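You operate a simulated robot arm through the tools that you are given. There is no shell and no other tool.

You are at the controls of a simulated robot arm. One attempt, no reset.

TASK
Put things in order on the top of the casting bench. At the end: the orange-banded mould stands where the silver metal slug stood; the silver metal slug from the top of the casting bench stands where the cast bracket stood; the cast bracket from the top of the casting bench stands where the grey steel pot stood; the grey steel pot is in the white bucket; whatever was shut is shut again. Leave all else as you found it, and nothing knocked over.

It is judged by the outcome, as a careful person would: the job done as asked, and still so three seconds after it is handed in. It fails if anything else is knocked over, pushed out of place, dropped, spilled or broken.

THE ROBOT
A 6-joint arm with a two-finger parallel gripper, fixed in place. Base frame: the origin is at the foot of the arm, x ahead of it, y to its left, z up; the work surface is at about z = 0.82. Units: m, rad, N and s.
With the tool pointing down near the work surface it reaches from about 0.26 to 0.68 m from the base axis. Its first joint turns from -1.152 to 1.152 rad. Payload 2.9 kg.
The tool frame sits at the grasp point between the pads (the TCP): z along the fingers, y along the line on which they close. The tips reach 0.03 m beyond it. Largest opening 0.11 m; finger width 0.02, thickness 0.01; the body of the gripper, 0.048 by 0.112 m, starts 0.055 m behind the TCP.
Orientation is told as [roll, pitch, yaw] about the base's x, y, z axes, in that order, counted from this pose: with the fingers straight down and closing along the base's y, the tool's x points along the base's -x, its y along +y and its z along -z.

THE INTERFACE
- The arm moves only by the tool apply_moves. Its argument "commands" is text: rows parted by semicolons, each of 7 numbers parted by spaces: the turn, a rotation vector about the base's x, y, z in rad, then the shift along the base's x, y, z in m, then the gripper command, from -1 (shut) to 1 (fully open), values between in proportion. In form: wx wy wz dx dy dz gripper; .... A call has 1 to 20 rows; each row is the pose to reach, as a shift and turn from the pose commanded when the call began. Each row takes 0.2 s and may step no farther than 0.05 m and 0.15 rad from the row before; otherwise, or with a gripper value out of range, the whole call is refused. A pose out of reach is approached as far as the arm can. The call stops where the force on the tool passes 40 N (or 10 N more than at its start, if that is more) or the arm is blocked; 0.2 s more then pass. Each finger travels about 0.108 m/s and halts on what it meets, pressing with about 27 N; the grip force reading is that of the motor and also rises with nothing between the fingers. The clock runs only during rows and for 0.2 s after the last one: add rows that repeat a pose to give the fingers time. It gives the time, the measured TCP pose, the force on the tool (base axes), the opening and the grip force at its end, in the units of the frame above (readings bear some noise), with the torque about the TCP (base axes, N m) and any sound that the robot's microphone picked up.
- Cameras (640 x 400 px; columns grow to the right, rows downward): "scene" is fixed at [0.088, 0.4556, 1.3674]; the picture's right is [-0.55, -0.84, 0.00], its down [-0.61, 0.40, -0.69] and it looks along [0.58, -0.38, -0.72] (base axes); focal length 214 px, centre (320, 200). "wrist" rides on the gripper at [0.072, 0.017, -0.103] in the tool frame; the picture's right is [-0.23, 0.97, 0.00], its down [-0.76, -0.18, -0.62] and it looks along [-0.61, -0.14, 0.78] (tool axes); focal length 222 px, centre (320, 200). There is no depth. A picture from a camera that has moved, and an enlarged one, comes with that camera's place and axes in the base frame and with its lens.
- grab_frame(camera): a new picture of that camera. The clock stands still meanwhile.
- close_up(camera, box): a new picture of the part [left, top, right, bottom] of that camera's present view, enlarged. The clock stands still meanwhile.
- hand_in(): hands the job in; it is judged then, once.

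Places have to be worked out from the pictures, the camera data and where the tool is seen. Open the gripper and draw the arm clear of the work before you hand the job in, unless the task says otherwise.

The tools are called after "Request:" by a JSON object that holds its "op" and its "data". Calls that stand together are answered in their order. apply_moves: Moves the arm, as the interface text tells. Its arguments: {"type":"object","properties":{"commands":{"type":"string"}},"required":["commands"]} The other tools are called the same way: grab_frame (camera) takes a picture; close_up (camera, box) takes an enlarged picture of a part of a camera's view; hand_in () hands the job in.

At the start:

```text
clock: 0.0
eef_pos: [0.3613, -0.0343, 1.1903]
tool_rot: [0.001, -0.001, 0.001]
contact_force: [0.3, -0.1, -0.1]
moment: [0.02, 0.01, 0.0]
finger_gap: 0.11
grip_force: 0.0
```

scene: 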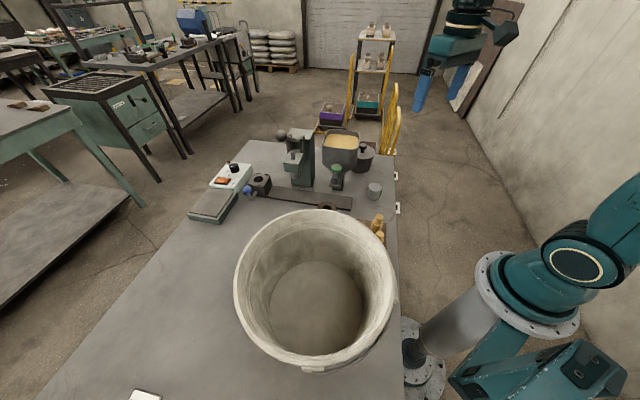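
wrist: 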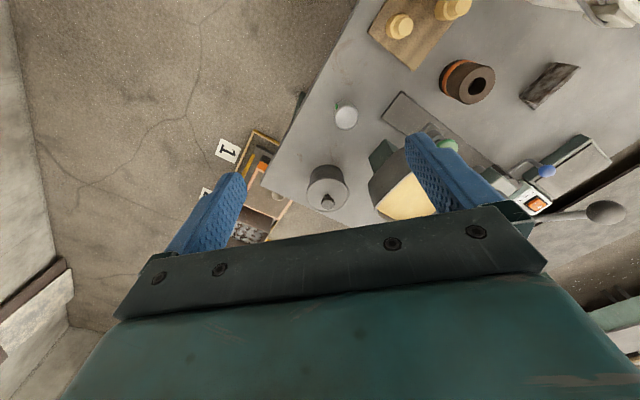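

I see a bench with a large white bucket, a small cylinder, a lidded grey pot and other things. I'll first enlarge both views to identify each object.

Request:
{"op": "close_up", "data": {"camera": "scene", "box": [180, 110, 420, 260]}}

Request:
{"op": "close_up", "data": {"camera": "wrist", "box": [240, 0, 640, 250]}}

Request:
{"op": "close_up", "data": {"camera": "scene", "box": [260, 110, 420, 210]}}

```text
2.67 times, centred on (300, 185) of scene
camera zoom: at [0.088, 0.4556, 1.3674], right [-0.55, -0.84, 0.0], down [-0.61, 0.4, -0.69], along [0.58, -0.38, -0.72], focal length 572 px, centre (373, 240)
```

zoom: 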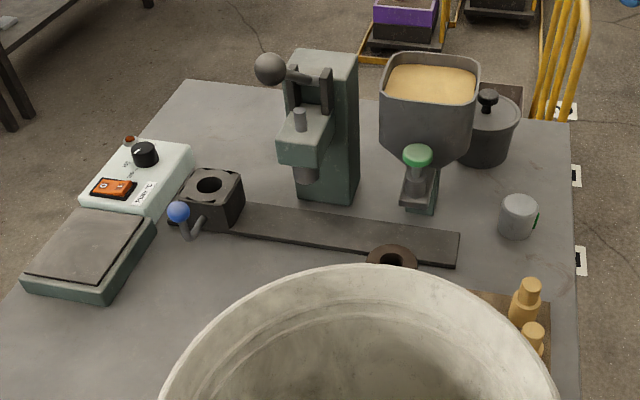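

```text
1.60 times, centred on (440, 125) of wrist
camera zoom: at [0.2886, -0.0175, 1.2942], right [0.23, 0.97, 0.0], down [0.76, -0.18, 0.62], along [0.61, -0.14, -0.78], focal length 355 px, centre (128, 320)
```

zoom: 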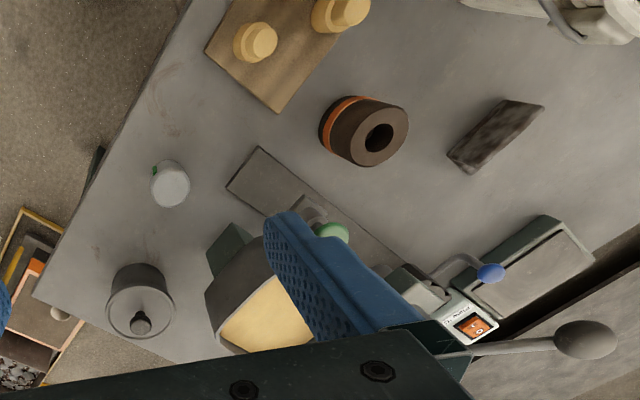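

```text
4.00 times, centred on (340, 160) of scene
camera zoom: at [0.088, 0.4556, 1.3674], right [-0.55, -0.84, 0.0], down [-0.61, 0.4, -0.69], along [0.58, -0.38, -0.72], focal length 858 px, centre (240, 360)
```

zoom: 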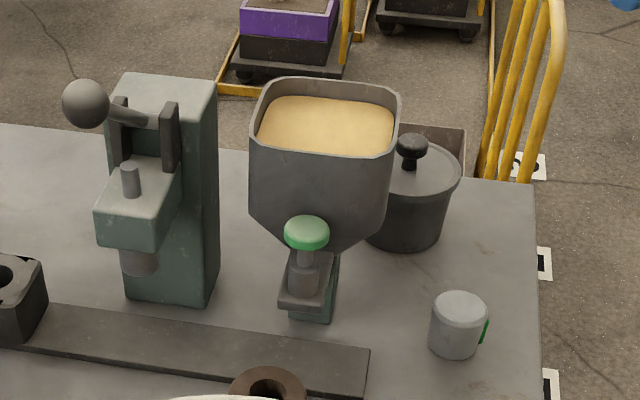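

Slug reads at about (0.44, -0.005) from both cameras, the lidded pot near (0.60, -0.07), and the bench runs diagonally. The bucket is far left (~(0.23, 0.37)); I'll swing the wrist camera left, staying high, to see the mould, the dark block and the bucket.

Request:
{"op": "apply_moves", "data": {"commands": "0 0 0.1 0 0.04 0.01 1; 0 0 0.2 -0.02 0.08 0.02 1; 0 0 0.3 -0.04 0.12 0.02 1; 0 0 0.4 -0.06 0.16 0.02 1; 0 0 0.5 -0.08 0.19 0.02 1"}}

Request:
{"op": "grab_frame", "data": {"camera": "wrist"}}

Request:
{"op": "grab_frame", "data": {"camera": "scene"}}

```text
clock: 1.2
eef_pos: [0.2803, 0.1566, 1.212]
tool_rot: [0.001, 0.001, 0.501]
contact_force: [0.1, 0.3, 0.6]
moment: [0.0, -0.01, -0.01]
finger_gap: 0.1101
grip_force: 0.0
```

```text
taken
camera wrist: at [0.2089, 0.1365, 1.3149], right [-0.27, 0.96, 0.0], down [0.75, 0.21, 0.62], along [0.6, 0.17, -0.78], focal length 222 px, centre (320, 200)
```

wrist: 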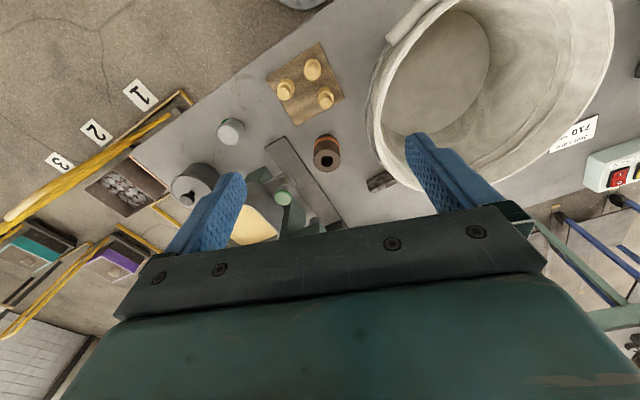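

```text
taken
```

scene: 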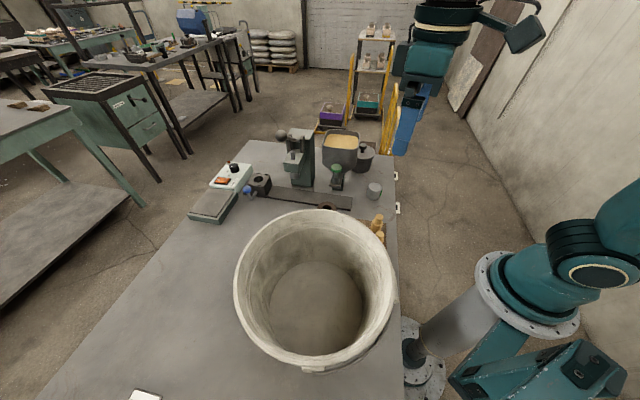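

The bucket is on the bench, and a dark piece lies near its far side. I'll enlarge the wrist view for details on this piece, the mould, slug and pot.

Request:
{"op": "close_up", "data": {"camera": "wrist", "box": [160, 30, 420, 240]}}

Request:
{"op": "close_up", "data": {"camera": "wrist", "box": [280, 120, 420, 210]}}

Request:
{"op": "close_up", "data": {"camera": "wrist", "box": [350, 0, 640, 210]}}

Request:
{"op": "close_up", "data": {"camera": "wrist", "box": [60, 110, 260, 230]}}

```text
1.90 times, centred on (290, 135) of wrist
camera zoom: at [0.2089, 0.1365, 1.3149], right [-0.27, 0.96, 0.0], down [0.75, 0.21, 0.62], along [0.6, 0.17, -0.78], focal length 423 px, centre (377, 324)
```

zoom: 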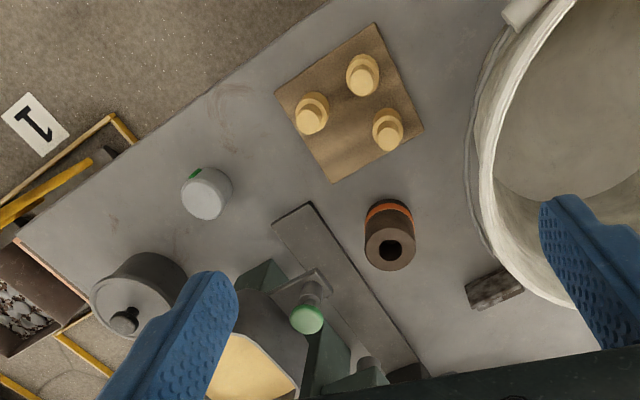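

```text
4.44 times, centred on (350, 165) of wrist
camera zoom: at [0.2089, 0.1365, 1.3149], right [-0.27, 0.96, 0.0], down [0.75, 0.21, 0.62], along [0.6, 0.17, -0.78], focal length 987 px, centre (187, 356)
```

zoom: 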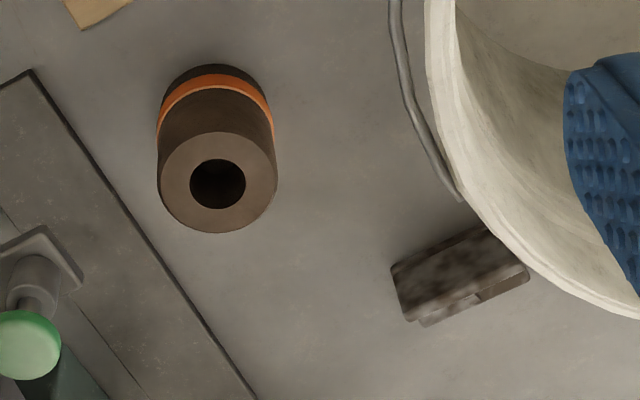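

```text
1.90 times, centred on (495, 105) of wrist
camera zoom: at [0.2089, 0.1365, 1.3149], right [-0.27, 0.96, 0.0], down [0.75, 0.21, 0.62], along [0.6, 0.17, -0.78], focal length 423 px, centre (-13, 381)
```

zoom: 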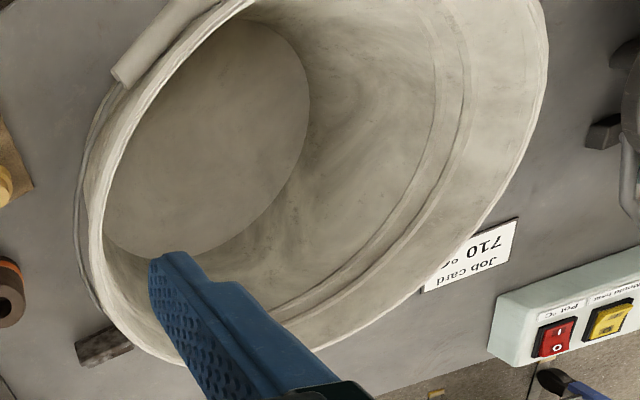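

```text
3.20 times, centred on (160, 170) of wrist
camera zoom: at [0.2089, 0.1365, 1.3149], right [-0.27, 0.96, 0.0], down [0.75, 0.21, 0.62], along [0.6, 0.17, -0.78], focal length 711 px, centre (832, 296)
```

zoom: 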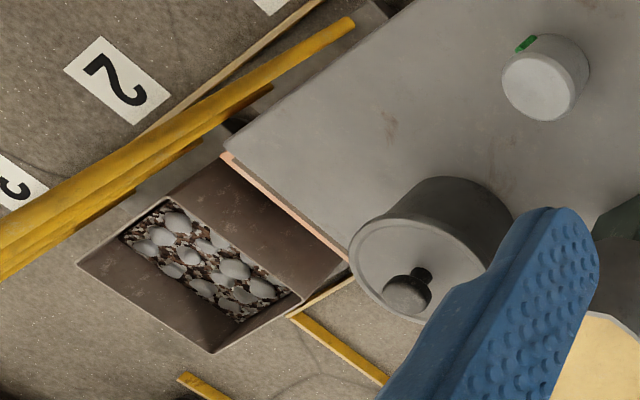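

Mould triangulates to about (0.425, 0.213), ~0.056 across and ~0.075 high; the dark bracket to about (0.475, 0.378); the bucket rim centre about (0.23, 0.37) at z≈0.99. Now I go look at the pot and its neighbours from closer, staying above 1.1 m.

Request:
{"op": "apply_moves", "data": {"commands": "0 0 -0.08 0.025 -0.033 -0.01 1; 0 0 -0.16 0.05 -0.066 -0.02 1; 0 0 -0.24 0.075 -0.1 -0.03 1; 0 0 -0.32 0.1 -0.135 -0.05 1; 0 0 -0.4 0.125 -0.17 -0.065 1; 0 0 -0.48 0.15 -0.2 -0.08 1; 0 0 -0.5 0.17 -0.227 -0.09 1; 0 0 -0.5 0.17 -0.227 -0.09 1"}}

Request:
{"op": "grab_frame", "data": {"camera": "wrist"}}

Request:
{"op": "close_up", "data": {"camera": "wrist", "box": [220, 60, 460, 210]}}

Request:
{"op": "grab_frame", "data": {"camera": "scene"}}

```text
clock: 3.0
eef_pos: [0.4509, -0.0726, 1.1181]
tool_rot: [0.001, 0.0, -0.001]
contact_force: [0.4, 0.5, -0.7]
moment: [0.03, 0.0, 0.02]
finger_gap: 0.11
grip_force: 0.1
```

```text
taken
camera wrist: at [0.3779, -0.0558, 1.2234], right [0.23, 0.97, 0.0], down [0.76, -0.18, 0.62], along [0.61, -0.14, -0.78], focal length 222 px, centre (320, 200)
```

wrist: 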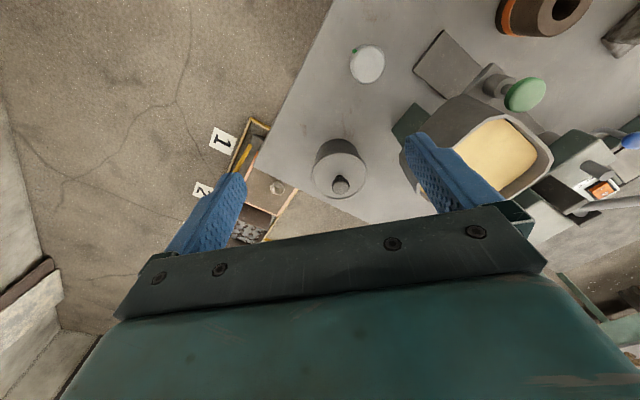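

```text
2.67 times, centred on (340, 135) of wrist
camera zoom: at [0.3779, -0.0558, 1.2234], right [0.23, 0.97, 0.0], down [0.76, -0.18, 0.62], along [0.61, -0.14, -0.78], focal length 592 px, centre (267, 373)
```

zoom: 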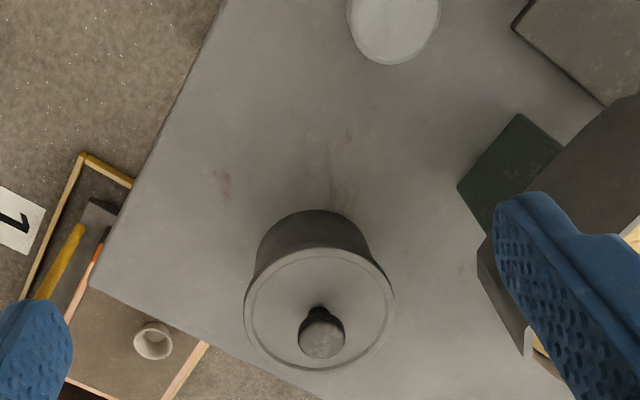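

```text
taken
```

scene: 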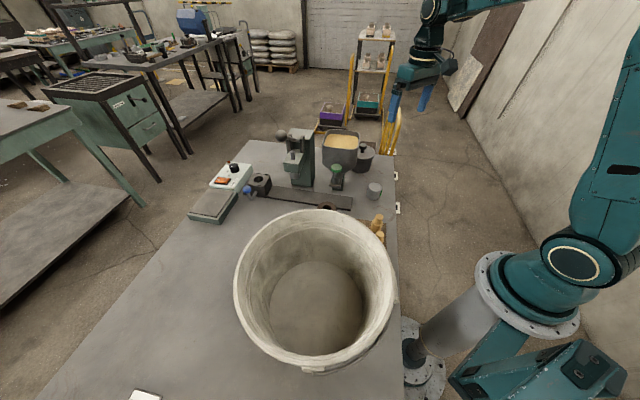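

The pot's lid sits at about (0.592, -0.070), z≈0.893, about 0.098 m across, knob top near 0.93. I need its side profile, so I'll enlarge it in the scene view and then look from lower.

Request:
{"op": "close_up", "data": {"camera": "scene", "box": [340, 130, 400, 210]}}

Request:
{"op": "close_up", "data": {"camera": "wrist", "box": [290, 120, 390, 210]}}

```text
5.00 times, centred on (370, 170) of scene
camera zoom: at [0.088, 0.4556, 1.3674], right [-0.55, -0.84, 0.0], down [-0.61, 0.4, -0.69], along [0.58, -0.38, -0.72], focal length 1072 px, centre (70, 350)
```

zoom: 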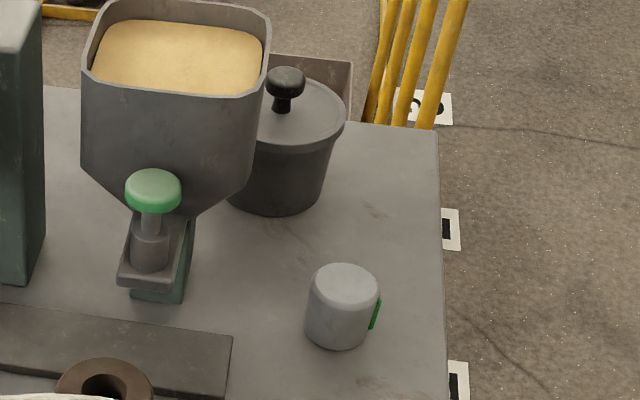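

```text
4.44 times, centred on (340, 165) of wrist
camera zoom: at [0.3779, -0.0558, 1.2234], right [0.23, 0.97, 0.0], down [0.76, -0.18, 0.62], along [0.61, -0.14, -0.78], focal length 987 px, centre (231, 356)
```

zoom: 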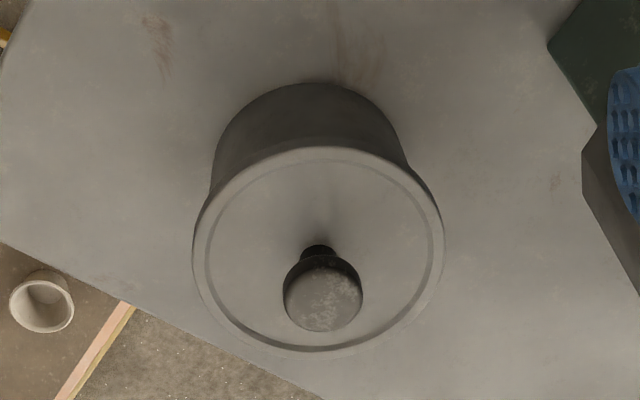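

The knob triangulates from both cameras to (0.593, -0.071, 0.925), ~0.03 wide. I'll move above it with the fingers partly closed and look again before trying a gentle test grip.

Request:
{"op": "apply_moves", "data": {"commands": "0 0 0 0.036 0 -0.02 0.6; 0 0 0 0.072 0 -0.045 0.3; 0 0 0 0.108 0.001 -0.07 0.2; 0 0 0 0.142 0.001 -0.09 0.2; 0 0 0 0.142 0.001 -0.09 0.2"}}

Request:
{"op": "grab_frame", "data": {"camera": "wrist"}}

Request:
{"op": "close_up", "data": {"camera": "scene", "box": [300, 80, 440, 210]}}

```text
clock: 4.2
eef_pos: [0.5897, -0.0685, 1.0276]
tool_rot: [0.0, 0.0, -0.002]
contact_force: [0.2, 1.2, -0.1]
moment: [0.02, -0.03, 0.0]
finger_gap: 0.0662
grip_force: 0.1
```

```text
taken
camera wrist: at [0.5189, -0.0524, 1.1314], right [0.23, 0.97, 0.0], down [0.76, -0.18, 0.62], along [0.61, -0.14, -0.78], focal length 222 px, centre (320, 200)
```

wrist: 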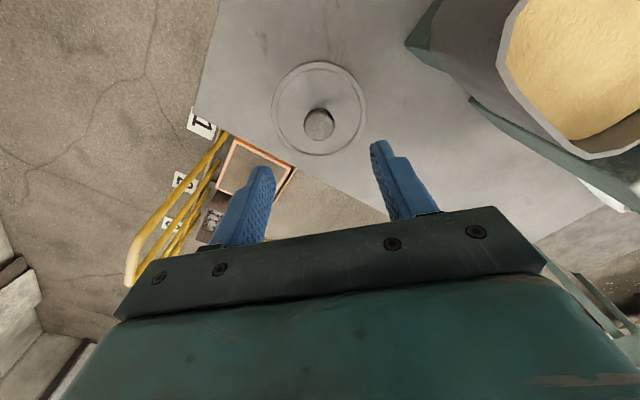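

```text
3.08 times, centred on (370, 145) of scene
camera zoom: at [0.088, 0.4556, 1.3674], right [-0.55, -0.84, 0.0], down [-0.61, 0.4, -0.69], along [0.58, -0.38, -0.72], focal length 660 px, centre (166, 369)
```

zoom: 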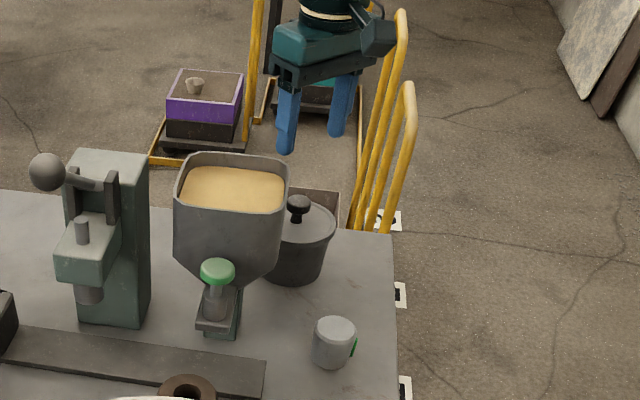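

The tool is centred over the knob within ~2 mm. I'll descend straight so the tips are just above the lid and stop there with the fingers still open.

Request:
{"op": "apply_moves", "data": {"commands": "0 0 0 0.001 0 -0.035 0.2; 0 0 0 0.001 0 -0.065 0.2; 0 0 0 0.001 0 -0.085 0.2; 0 0 0 0.001 0 -0.097 0.2; 0 0 0 0.001 0 -0.097 0.2"}}

Request:
{"op": "grab_frame", "data": {"camera": "wrist"}}

Request:
{"op": "close_up", "data": {"camera": "scene", "box": [320, 100, 420, 200]}}

```text
clock: 5.4
eef_pos: [0.5931, -0.07, 0.9306]
tool_rot: [0.0, -0.002, 0.0]
contact_force: [0.2, -0.4, -0.4]
moment: [0.01, 0.01, 0.01]
finger_gap: 0.0659
grip_force: 0.1
```

```text
taken
camera wrist: at [0.5204, -0.0537, 1.0345], right [0.23, 0.97, 0.0], down [0.76, -0.18, 0.62], along [0.61, -0.14, -0.78], focal length 222 px, centre (320, 200)
```

wrist: 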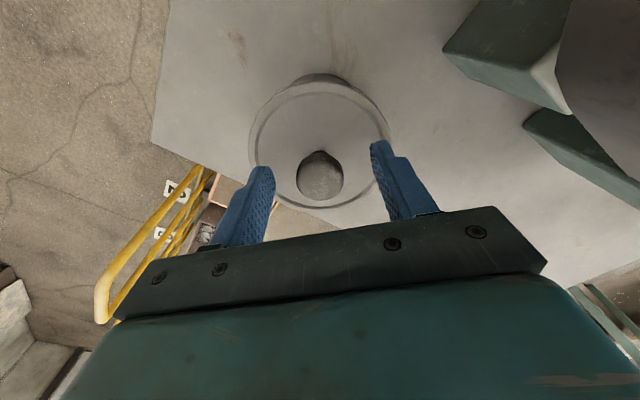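

```text
4.00 times, centred on (370, 150) of scene
camera zoom: at [0.088, 0.4556, 1.3674], right [-0.55, -0.84, 0.0], down [-0.61, 0.4, -0.69], along [0.58, -0.38, -0.72], focal length 858 px, centre (120, 400)
```

zoom: 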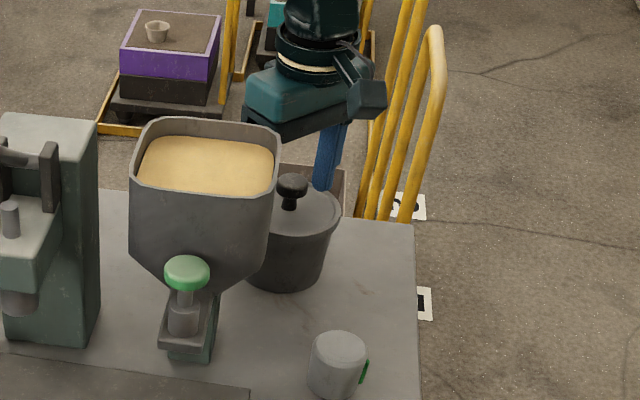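

Fingers straddle the knob with no contact. I'll close on it and hold there before lifting, watching the gap and force.

Request:
{"op": "apply_moves", "data": {"commands": "0 0 0 0 0 0 -1; 0 0 0 0 0 0 -1; 0 0 0 0 0 0 -1"}}

Request:
{"op": "grab_frame", "data": {"camera": "wrist"}}

```text
clock: 6.2
eef_pos: [0.5935, -0.0702, 0.9308]
tool_rot: [-0.001, 0.0, 0.0]
contact_force: [-0.7, -2.2, 0.2]
moment: [-0.06, -0.05, -0.01]
finger_gap: 0.0285
grip_force: 26.8
```

```text
taken
camera wrist: at [0.5204, -0.0537, 1.0346], right [0.23, 0.97, 0.0], down [0.76, -0.18, 0.62], along [0.61, -0.14, -0.78], focal length 222 px, centre (320, 200)
```

wrist: 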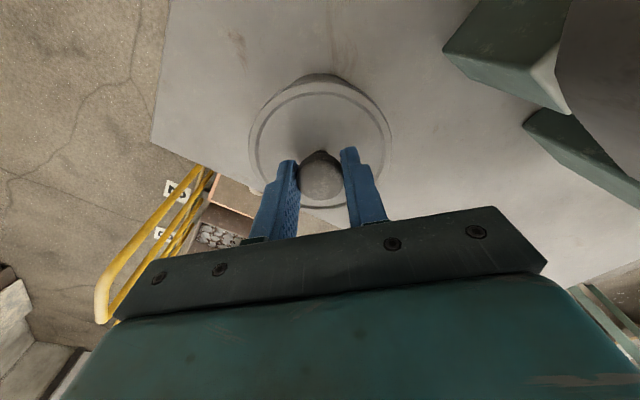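

The fingers hold the knob (gap 0.0285). I'll lift only 15 mm and see from force and picture whether the whole pot or only a lid comes up.

Request:
{"op": "apply_moves", "data": {"commands": "0 0 0 0 0 0.005 -1; 0 0 0 0 0 0.01 -1; 0 0 0 0 0 0.015 -1; 0 0 0 0 0 0.015 -1; 0 0 0 0 0 0.015 -1"}}

Request:
{"op": "grab_frame", "data": {"camera": "wrist"}}

Request:
{"op": "close_up", "data": {"camera": "scene", "box": [320, 100, 420, 200]}}

```text
clock: 7.4
eef_pos: [0.5939, -0.07, 0.9481]
tool_rot: [0.0, 0.0, -0.001]
contact_force: [0.2, -0.9, -3.6]
moment: [-0.02, 0.0, -0.01]
finger_gap: 0.0281
grip_force: 27.5
```

```text
taken
camera wrist: at [0.5214, -0.0537, 1.0513], right [0.23, 0.97, 0.0], down [0.76, -0.18, 0.62], along [0.61, -0.14, -0.78], focal length 222 px, centre (320, 200)
```

wrist: 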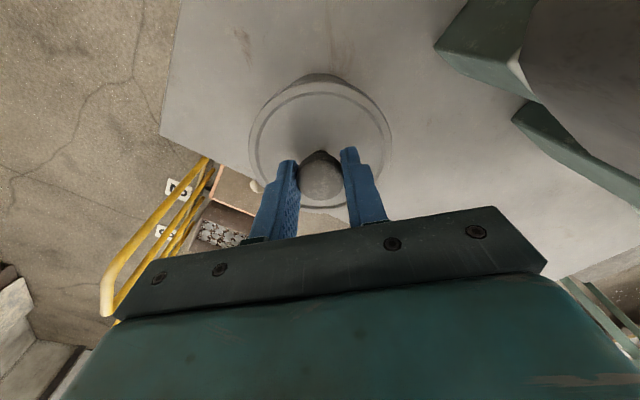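

```text
4.00 times, centred on (370, 150) of scene
camera zoom: at [0.0881, 0.4556, 1.3674], right [-0.55, -0.84, 0.0], down [-0.61, 0.4, -0.69], along [0.58, -0.38, -0.72], focal length 858 px, centre (120, 400)
```

zoom: 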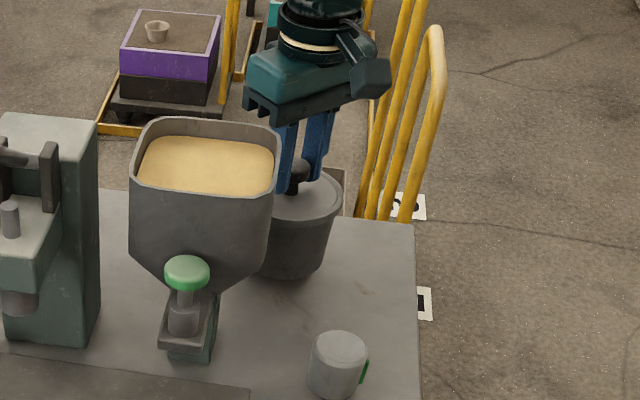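

The whole pot came up as one piece (about 3.6 N, base clearly off the bench), so the knob carries it; its original spot is (0.593, -0.070). I'll raise it straight up well clear of the hopper.

Request:
{"op": "apply_moves", "data": {"commands": "0 0 0 0 0 0.03 -1; 0 0 0 0 0 0.065 -1; 0 0 0 0 0 0.1 -1; 0 0 0 0 0 0.135 -1; 0 0 0 0 0 0.17 -1; 0 0 0 0 0 0.205 -1; 0 0 0 0 0 0.24 -1; 0 0 0 0 0 0.265 -1; 0 0 0 0 0 0.265 -1"}}

Request:
{"op": "grab_frame", "data": {"camera": "wrist"}}

Request:
{"op": "grab_frame", "data": {"camera": "scene"}}

```text
clock: 9.2
eef_pos: [0.5871, -0.0682, 1.203]
tool_rot: [-0.002, -0.011, 0.0]
contact_force: [8.5, -1.9, -14.0]
moment: [0.07, 0.09, 0.04]
finger_gap: 0.0284
grip_force: 26.8
out of reach, approached as far as the arm can: row 8, 9
heard: snap
stopped in row 9: the force on the tool passed its limit at 49 N (the readings are from after the stop); the commanded pose is now the measured one
```

```text
taken
camera wrist: at [0.5139, -0.0519, 1.3062], right [0.23, 0.97, 0.0], down [0.76, -0.18, 0.63], along [0.61, -0.14, -0.78], focal length 222 px, centre (320, 200)
```

wrist: 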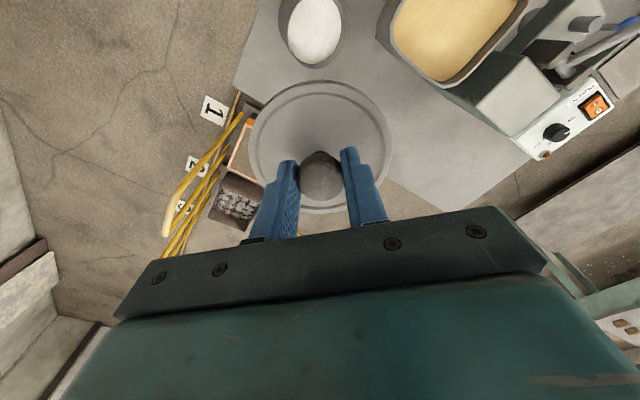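

```text
taken
```

scene: 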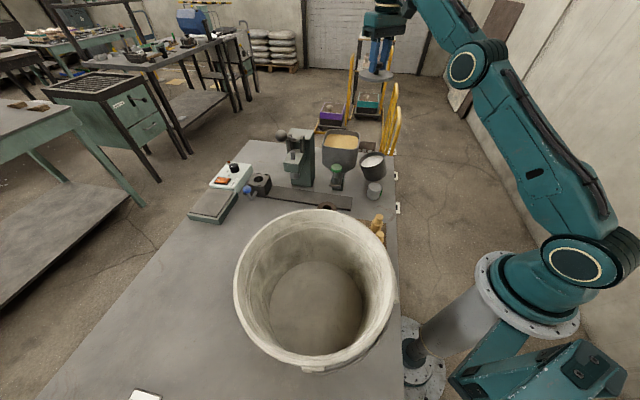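

A snap was heard: the lid is in the gripper, and the pot with white contents now appears on the bench around (0.52, -0.065). I'll enlarge to see its state before doing anything.

Request:
{"op": "close_up", "data": {"camera": "scene", "box": [330, 130, 410, 210]}}

Request:
{"op": "close_up", "data": {"camera": "wrist", "box": [220, 0, 420, 220]}}

Request:
{"op": "close_up", "data": {"camera": "scene", "box": [330, 0, 450, 110]}}

```text
5.00 times, centred on (370, 170) of scene
camera zoom: at [0.088, 0.4556, 1.3674], right [-0.55, -0.84, 0.0], down [-0.61, 0.4, -0.69], along [0.58, -0.38, -0.72], focal length 1072 px, centre (70, 350)
```

zoom: 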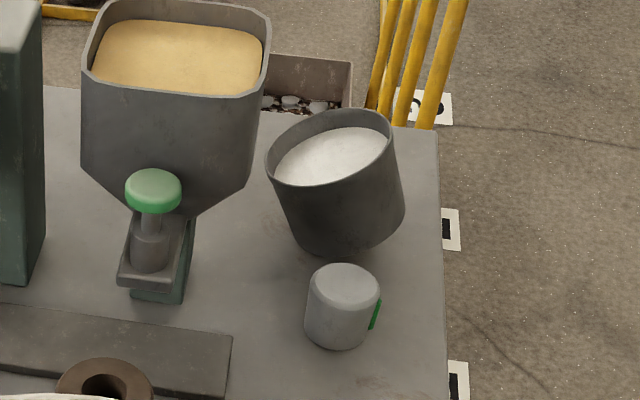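

```text
1.82 times, centred on (320, 110) of wrist
camera zoom: at [0.5139, -0.0519, 1.3062], right [0.23, 0.97, 0.0], down [0.76, -0.18, 0.63], along [0.61, -0.14, -0.78], focal length 404 px, centre (320, 364)
```

zoom: 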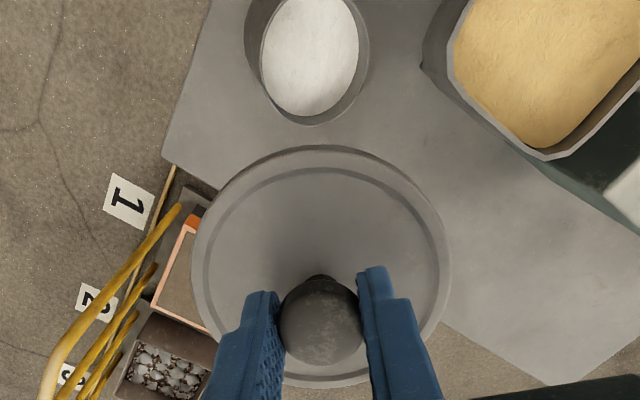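

```text
3.64 times, centred on (390, 55) of scene
camera zoom: at [0.088, 0.4556, 1.3674], right [-0.55, -0.84, 0.0], down [-0.61, 0.4, -0.69], along [0.58, -0.38, -0.72], focal length 780 px, centre (66, 727)
```

zoom: 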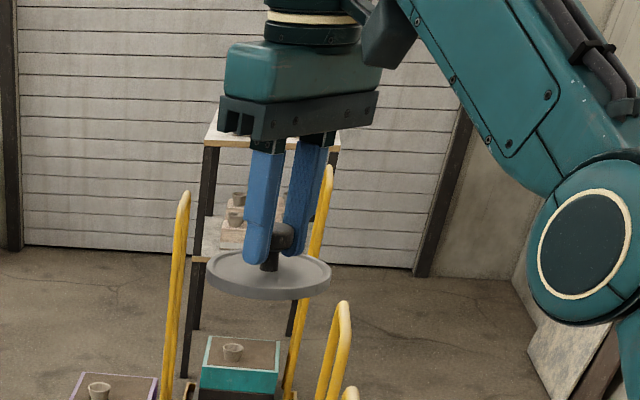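

The lid popped off at the arm's reach limit and the pot has dropped, landing tilted on the bench. I can only let it settle: I'll hold the lid still for one short step and look.

Request:
{"op": "apply_moves", "data": {"commands": "0 0 0 0 0 0 -1"}}

Request:
{"op": "close_up", "data": {"camera": "scene", "box": [330, 130, 410, 210]}}

Request:
{"op": "grab_frame", "data": {"camera": "wrist"}}

```text
clock: 9.6
eef_pos: [0.5865, -0.0691, 1.2037]
tool_rot: [-0.001, -0.009, 0.0]
contact_force: [12.6, -2.7, -20.4]
moment: [0.08, -0.03, 0.08]
finger_gap: 0.0283
grip_force: 27.4
```

```text
5.00 times, centred on (370, 170) of scene
camera zoom: at [0.088, 0.4556, 1.3674], right [-0.55, -0.84, 0.0], down [-0.61, 0.4, -0.69], along [0.58, -0.38, -0.72], focal length 1072 px, centre (70, 350)
```

zoom: 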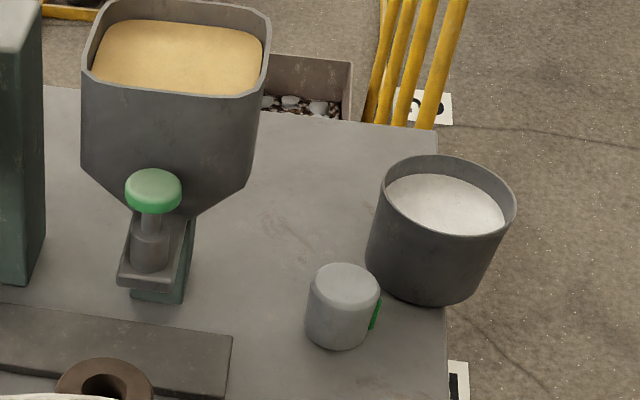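

```text
taken
camera wrist: at [0.5137, -0.0519, 1.3066], right [0.23, 0.97, 0.0], down [0.76, -0.18, 0.63], along [0.61, -0.14, -0.78], focal length 222 px, centre (320, 200)
```

wrist: 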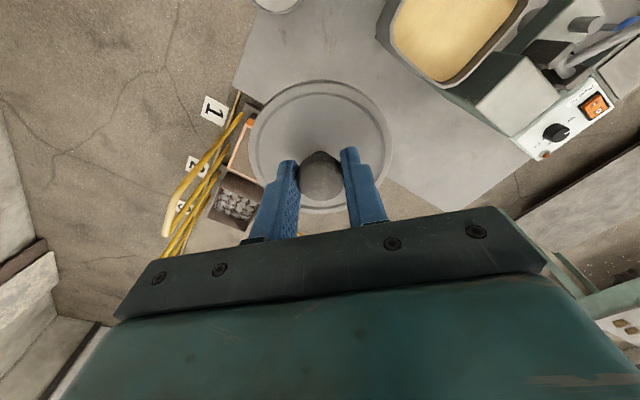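

The pot is still sliding toward the bench edge; the arm is too far away to intervene safely. I'll hold still another short step and look.

Request:
{"op": "apply_moves", "data": {"commands": "0 0 0 0 0 0 -1"}}

Request:
{"op": "grab_frame", "data": {"camera": "scene"}}

Request:
{"op": "close_up", "data": {"camera": "scene", "box": [330, 130, 460, 240]}}

```text
clock: 10.0
eef_pos: [0.5859, -0.0689, 1.2047]
tool_rot: [-0.002, -0.009, -0.001]
contact_force: [15.2, -2.0, -25.5]
moment: [0.06, -0.13, 0.03]
finger_gap: 0.0281
grip_force: 26.8
```

```text
taken
```

scene: 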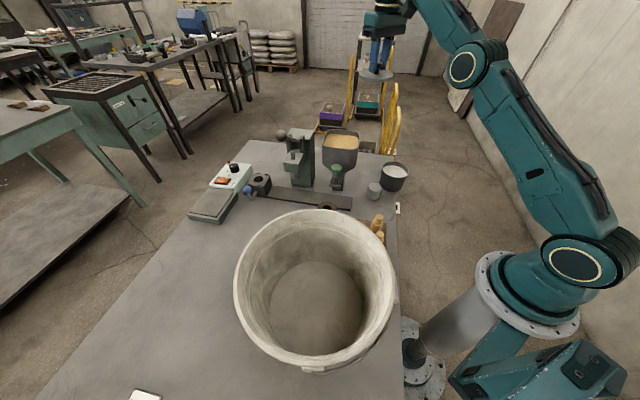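

```text
3.64 times, centred on (395, 185) of scene
camera zoom: at [0.088, 0.4556, 1.3674], right [-0.55, -0.84, 0.0], down [-0.61, 0.4, -0.69], along [0.58, -0.38, -0.72], focal length 780 px, centre (47, 254)
```

zoom: 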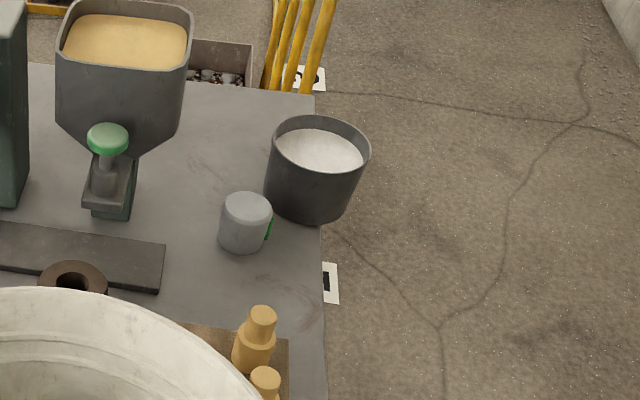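

The pot has come to rest upright near the bench edge, at about (0.445, -0.10), contents still in it. I'm at the arm's reach limit with the lid in hand, so I'll come straight down over the pot's old, empty spot to set the lid there for now, stopping well above the bench first.

Request:
{"op": "apply_moves", "data": {"commands": "0 0 0 0 0 -0.02 -1; 0 0 0 0.001 0 -0.05 -1; 0 0 0 0.003 0 -0.085 -1; 0 0 0 0.005 -0.001 -0.12 -1; 0 0 0 0.006 -0.001 -0.155 -1; 0 0 0 0.006 -0.001 -0.19 -1; 0 0 0 0.006 -0.001 -0.225 -1; 0 0 0 0.006 -0.001 -0.255 -1; 0 0 0 0.006 -0.001 -0.255 -1"}}

Request:
{"op": "grab_frame", "data": {"camera": "wrist"}}

Request:
{"op": "close_up", "data": {"camera": "scene", "box": [310, 100, 420, 210]}}

```text
clock: 12.0
eef_pos: [0.5918, -0.0674, 0.9513]
tool_rot: [-0.003, -0.008, 0.0]
contact_force: [0.2, 0.3, 0.5]
moment: [0.0, 0.02, -0.01]
finger_gap: 0.0283
grip_force: 26.8
```

```text
taken
camera wrist: at [0.5183, -0.0515, 1.0539], right [0.23, 0.97, 0.0], down [0.76, -0.18, 0.63], along [0.61, -0.14, -0.78], focal length 222 px, centre (320, 200)
```

wrist: 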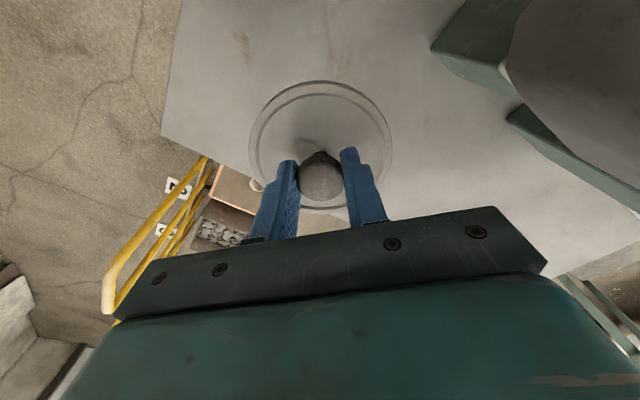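

```text
3.64 times, centred on (365, 155) of scene
camera zoom: at [0.088, 0.4556, 1.3674], right [-0.55, -0.84, 0.0], down [-0.61, 0.4, -0.69], along [0.58, -0.38, -0.72], focal length 780 px, centre (156, 364)
```

zoom: 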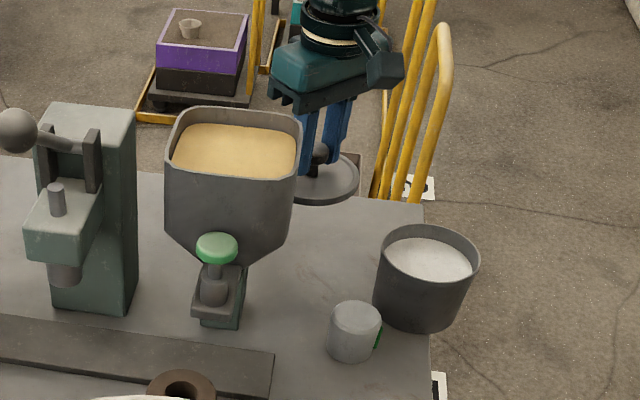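

Force is back to ~0 and the lid hangs level over the empty spot. I'll lower it gently toward the bench and watch for contact.

Request:
{"op": "apply_moves", "data": {"commands": "0.002 0.008 0 0.001 -0.002 -0.03 -1; 0.002 0.008 0 0.001 -0.002 -0.055 -1; 0.002 0.008 0 0.001 -0.002 -0.065 -1; 0.002 0.008 0 0.001 -0.002 -0.071 -1; 0.002 0.008 0 0.001 -0.002 -0.071 -1"}}

Request:
{"op": "close_up", "data": {"camera": "scene", "box": [310, 100, 420, 210]}}

Request:
{"op": "grab_frame", "data": {"camera": "wrist"}}

```text
clock: 13.2
eef_pos: [0.5934, -0.0729, 0.8773]
tool_rot: [0.003, -0.002, 0.0]
contact_force: [0.0, -0.3, -1.0]
moment: [0.01, -0.02, 0.03]
finger_gap: 0.0283
grip_force: 26.8
```

```text
3.64 times, centred on (365, 155) of scene
camera zoom: at [0.088, 0.4556, 1.3674], right [-0.55, -0.84, 0.0], down [-0.61, 0.4, -0.69], along [0.58, -0.38, -0.72], focal length 780 px, centre (156, 364)
```

zoom: 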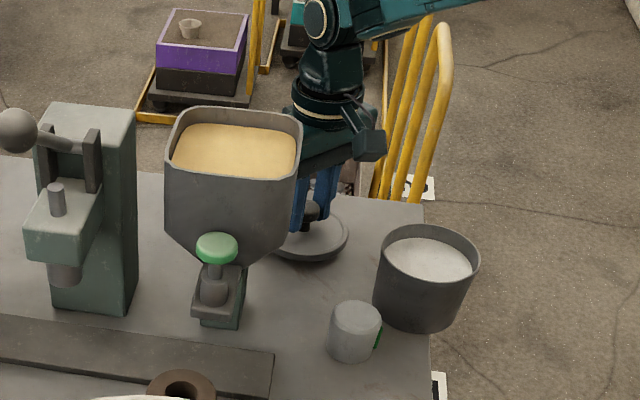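

```text
taken
camera wrist: at [0.521, -0.0556, 0.9805], right [0.23, 0.97, 0.0], down [0.76, -0.18, 0.62], along [0.61, -0.14, -0.78], focal length 222 px, centre (320, 200)
```

wrist: 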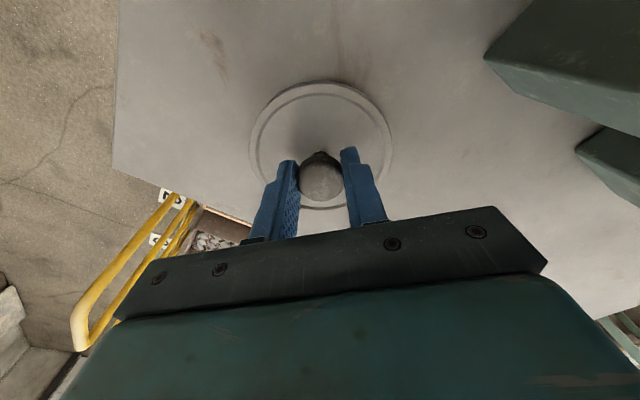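

The lid is close above the bench with no contact yet. I'll lower in 3 mm steps, checking the vertical force.

Request:
{"op": "apply_moves", "data": {"commands": "0 0 0 0 0 -0.003 -1; 0 0 0 0 0 -0.006 -1; 0 0 0 0 0 -0.006 -1"}}

```text
clock: 14.0
eef_pos: [0.5941, -0.0716, 0.8719]
tool_rot: [0.001, 0.0, -0.002]
contact_force: [-0.2, -0.2, -0.8]
moment: [0.03, -0.01, 0.0]
finger_gap: 0.0282
grip_force: 27.6
```

Still no contact at z=0.872; I keep lowering in small steps.

Request:
{"op": "apply_moves", "data": {"commands": "0 0 0 0 0 -0.002 -1; 0 0 0 0 0 -0.004 -1; 0 0 0 0 0 -0.004 -1"}}

Request:
{"op": "close_up", "data": {"camera": "scene", "box": [330, 130, 410, 210]}}

```text
clock: 14.8
eef_pos: [0.594, -0.0717, 0.8682]
tool_rot: [0.001, -0.002, 0.001]
contact_force: [0.0, 0.2, -0.4]
moment: [0.03, 0.04, 0.0]
finger_gap: 0.0282
grip_force: 27.0
```

```text
5.00 times, centred on (370, 170) of scene
camera zoom: at [0.088, 0.4556, 1.3674], right [-0.55, -0.84, 0.0], down [-0.61, 0.4, -0.69], along [0.58, -0.38, -0.72], focal length 1072 px, centre (70, 350)
```

zoom: 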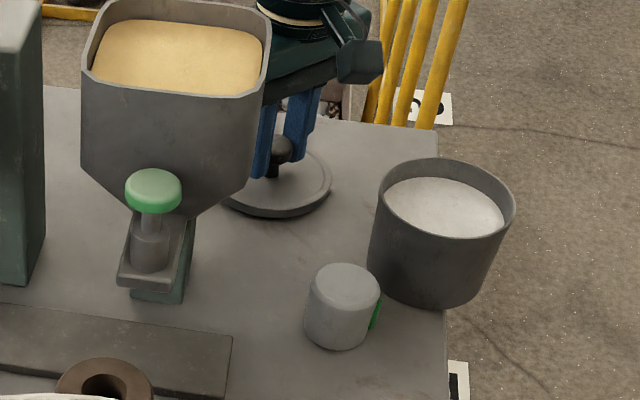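

About 3–5 mm still seem to remain under the lid. Continuing with 2 mm steps.

Request:
{"op": "apply_moves", "data": {"commands": "0 0 0 0 0 -0.0015 -1; 0 0 0 0 0 -0.003 -1; 0 0 0 0 0 -0.003 -1"}}

```text
clock: 15.6
eef_pos: [0.5946, -0.0712, 0.8653]
tool_rot: [0.002, -0.001, 0.0]
contact_force: [-0.2, 0.0, 0.2]
moment: [-0.03, 0.02, 0.03]
finger_gap: 0.028
grip_force: 27.3
```

Vertical force went from about -0.8 to +0.2 N, perhaps just touching. One more small step to confirm.

Request:
{"op": "apply_moves", "data": {"commands": "0 0 0 0 0 -0.001 -1; 0 0 0 0 0 -0.002 -1; 0 0 0 0 0 -0.002 -1"}}

```text
clock: 16.4
eef_pos: [0.5944, -0.0719, 0.8638]
tool_rot: [0.001, -0.001, -0.002]
contact_force: [-9.3, -3.0, 21.6]
moment: [-0.07, 0.35, -0.01]
finger_gap: 0.028
grip_force: 27.0
```

Firm contact at z≈0.864, so the lid is on the bench. I'll ease up 1 mm, open the fingers, and rise clear.

Request:
{"op": "apply_moves", "data": {"commands": "0 0 0 0 0 0.001 -1; 0 0 0 0 0 0.001 0.2; 0 0 0 0 0 0.001 0.2; 0 0 0 0 0 0.001 0.2; 0 0 0 0 0 0.03 0.2; 0 0 0 0 0 0.06 0.2; 0 0 0 0 0 0.1 0.2; 0 0 0 0 0 0.14 0.2; 0 0 0 0 0 0.18 0.2; 0 0 0 0 0 0.2 0.2"}}

Request:
{"op": "grab_frame", "data": {"camera": "wrist"}}

Request:
{"op": "close_up", "data": {"camera": "scene", "box": [330, 130, 410, 210]}}

```text
clock: 18.6
eef_pos: [0.5925, -0.0688, 1.0611]
tool_rot: [0.001, -0.002, 0.001]
contact_force: [0.7, -0.4, -1.1]
moment: [0.05, 0.0, 0.03]
finger_gap: 0.0659
grip_force: 0.0
```

```text
taken
camera wrist: at [0.5205, -0.0528, 1.1652], right [0.23, 0.97, 0.0], down [0.76, -0.18, 0.62], along [0.61, -0.14, -0.78], focal length 222 px, centre (320, 200)
```

wrist: 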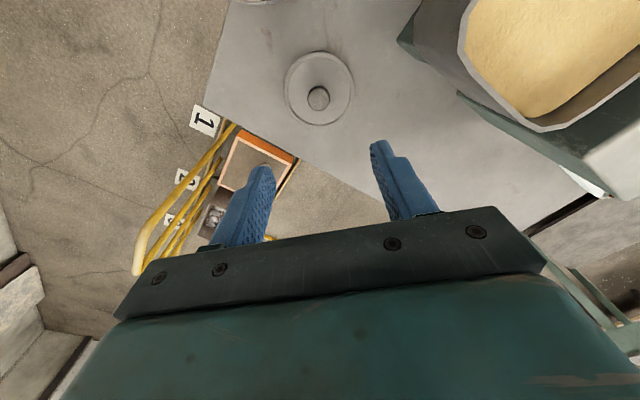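

```text
5.00 times, centred on (370, 170) of scene
camera zoom: at [0.088, 0.4556, 1.3674], right [-0.55, -0.84, 0.0], down [-0.61, 0.4, -0.69], along [0.58, -0.38, -0.72], focal length 1072 px, centre (70, 350)
```

zoom: 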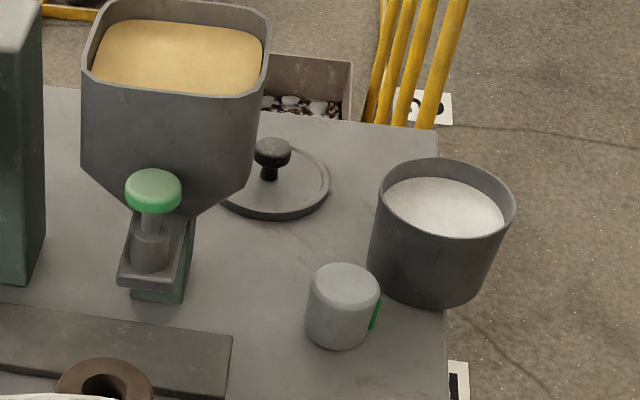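

The lid lies flat at (0.594, -0.071). Now I'll draw back toward the robot, high, to look down on the pot and measure its place at the edge.

Request:
{"op": "apply_moves", "data": {"commands": "0 0 0 -0.04 -0.006 0.02 0.6; 0 0 0 -0.08 -0.012 0.03 1; 0 0 0 -0.12 -0.02 0.03 1; 0 0 0 -0.16 -0.025 0.03 1; 0 0 0 -0.19 -0.03 0.03 1; 0 0 0 -0.19 -0.03 0.03 1"}}

Request:
{"op": "grab_frame", "data": {"camera": "wrist"}}

Request:
{"op": "close_up", "data": {"camera": "wrist", "box": [240, 40, 440, 200]}}

```text
clock: 20.0
eef_pos: [0.4033, -0.102, 1.093]
tool_rot: [0.001, 0.001, 0.0]
contact_force: [0.2, -0.4, 0.1]
moment: [-0.01, 0.0, 0.0]
finger_gap: 0.1098
grip_force: 0.1
```

```text
taken
camera wrist: at [0.331, -0.0844, 1.1967], right [0.23, 0.97, 0.0], down [0.76, -0.18, 0.62], along [0.61, -0.14, -0.78], focal length 222 px, centre (320, 200)
```

wrist: 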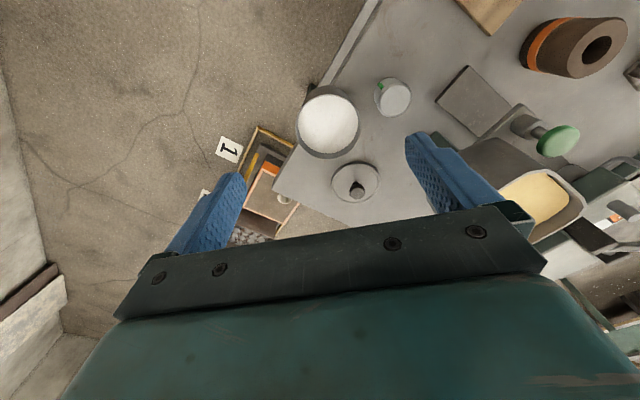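

```text
2.50 times, centred on (340, 120) of wrist
camera zoom: at [0.331, -0.0844, 1.1967], right [0.23, 0.97, 0.0], down [0.76, -0.18, 0.62], along [0.61, -0.14, -0.78], focal length 555 px, centre (270, 400)
```

zoom: 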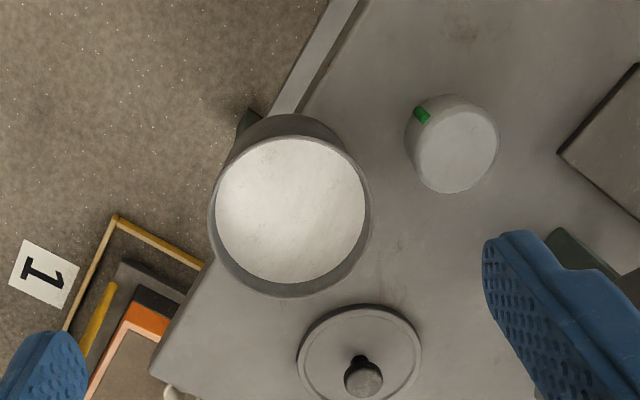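

The pot stands at about (0.443, -0.099), its rim ~0.093 across at z≈0.886, its centre roughly 12 mm inside the edge. I'll turn the tool 45° so the fingers close along the edge (they can't push it off) and hover above it to check alignment.

Request:
{"op": "apply_moves", "data": {"commands": "0 0 0.131 0.01 0 -0.015 1; 0 0 0.262 0.02 0.001 -0.03 1; 0 0 0.393 0.03 0.002 -0.045 1; 0 0 0.524 0.04 0.002 -0.06 1; 0 0 0.655 0.04 0.002 -0.075 1; 0 0 0.785 0.04 0.002 -0.083 1; 0 0 0.785 0.04 0.002 -0.083 1"}}

Request:
{"op": "grab_frame", "data": {"camera": "wrist"}}

Request:
{"op": "close_up", "data": {"camera": "scene", "box": [330, 100, 450, 220]}}

```text
clock: 21.6
eef_pos: [0.4436, -0.0988, 1.01]
tool_rot: [0.002, -0.001, 0.787]
contact_force: [0.1, 0.2, 0.2]
moment: [0.02, -0.02, -0.01]
finger_gap: 0.1101
grip_force: 0.1
```

```text
taken
camera wrist: at [0.3808, -0.1394, 1.1136], right [-0.53, 0.85, 0.0], down [0.66, 0.41, 0.62], along [0.53, 0.33, -0.78], focal length 222 px, centre (320, 200)
```

wrist: 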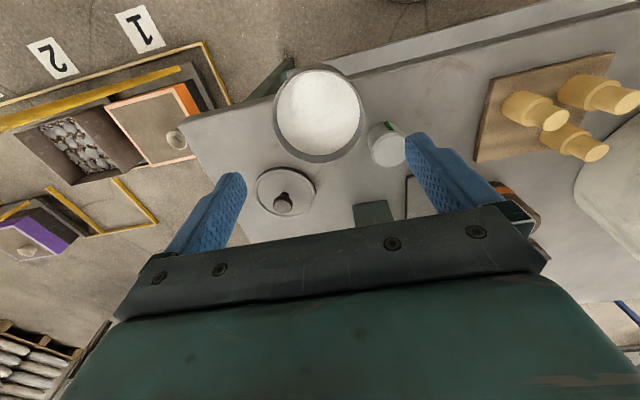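

```text
3.33 times, centred on (390, 160) of scene
camera zoom: at [0.088, 0.4556, 1.3674], right [-0.55, -0.84, 0.0], down [-0.61, 0.4, -0.69], along [0.58, -0.38, -0.72], focal length 715 px, centre (87, 333)
```

zoom: 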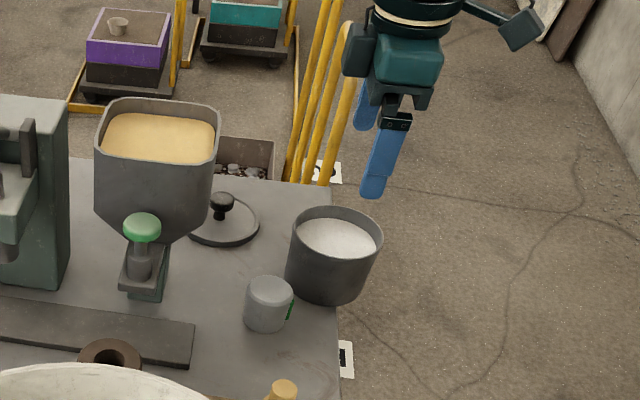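

I'll enlarge this view to measure the rim's centre relative to the tool more exactly.

Request:
{"op": "close_up", "data": {"camera": "wrist", "box": [240, 40, 420, 190]}}

```text
2.67 times, centred on (330, 115) of wrist
camera zoom: at [0.3808, -0.1394, 1.1136], right [-0.53, 0.85, 0.0], down [0.66, 0.41, 0.62], along [0.53, 0.33, -0.78], focal length 592 px, centre (293, 427)
```

zoom: 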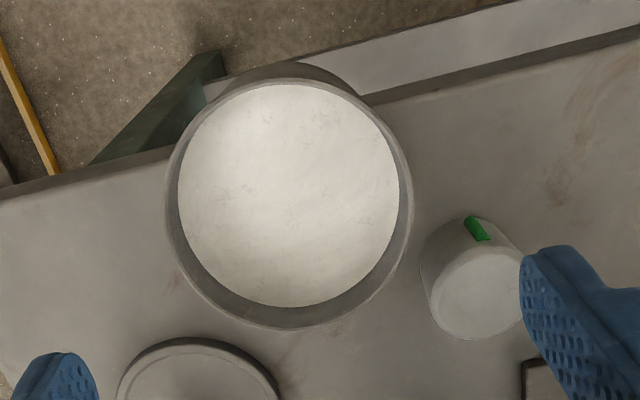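

The rim centre measures (0.444, -0.101), within ~1.5 mm of the tool axis along the closing line. I'll descend straight so the pads straddle the rim, tips about 28 mm above the bench, still open.

Request:
{"op": "apply_moves", "data": {"commands": "0 0 0 0 -0.001 -0.03 1; 0 0 0 0 -0.001 -0.06 1; 0 0 0 0 -0.001 -0.085 1; 0 0 0 0 -0.001 -0.105 1; 0 0 0 0 -0.001 -0.12 1; 0 0 0 0 -0.001 -0.131 1; 0 0 0 0 -0.001 -0.131 1"}}

Request:
{"op": "grab_frame", "data": {"camera": "wrist"}}

Request:
{"op": "close_up", "data": {"camera": "scene", "box": [330, 120, 430, 220]}}

```text
clock: 23.2
eef_pos: [0.4446, -0.1007, 0.8787]
tool_rot: [0.002, -0.001, 0.785]
contact_force: [-1.4, -0.5, 0.2]
moment: [0.0, -0.03, 0.06]
finger_gap: 0.1099
grip_force: 0.0
```

```text
taken
camera wrist: at [0.3812, -0.1399, 0.9818], right [-0.53, 0.85, 0.0], down [0.66, 0.41, 0.62], along [0.53, 0.33, -0.78], focal length 222 px, centre (320, 200)
```

wrist: 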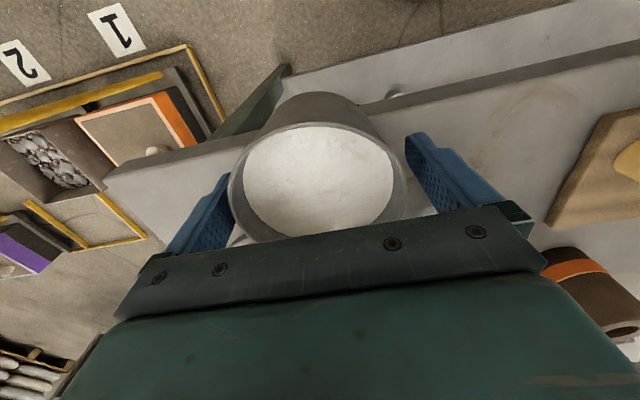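

```text
4.00 times, centred on (380, 170) of scene
camera zoom: at [0.088, 0.4556, 1.3674], right [-0.55, -0.84, 0.0], down [-0.61, 0.4, -0.69], along [0.58, -0.38, -0.72], focal length 858 px, centre (80, 320)
```

zoom: 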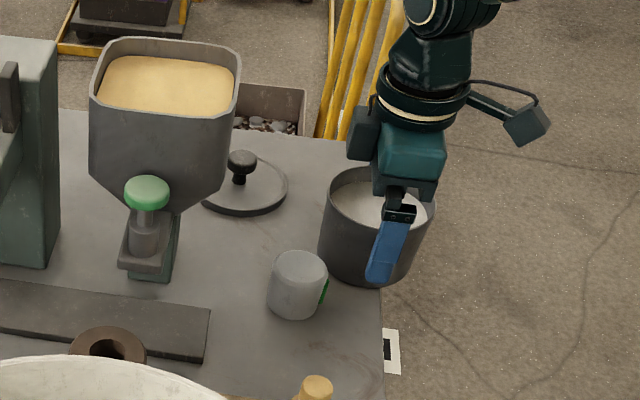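

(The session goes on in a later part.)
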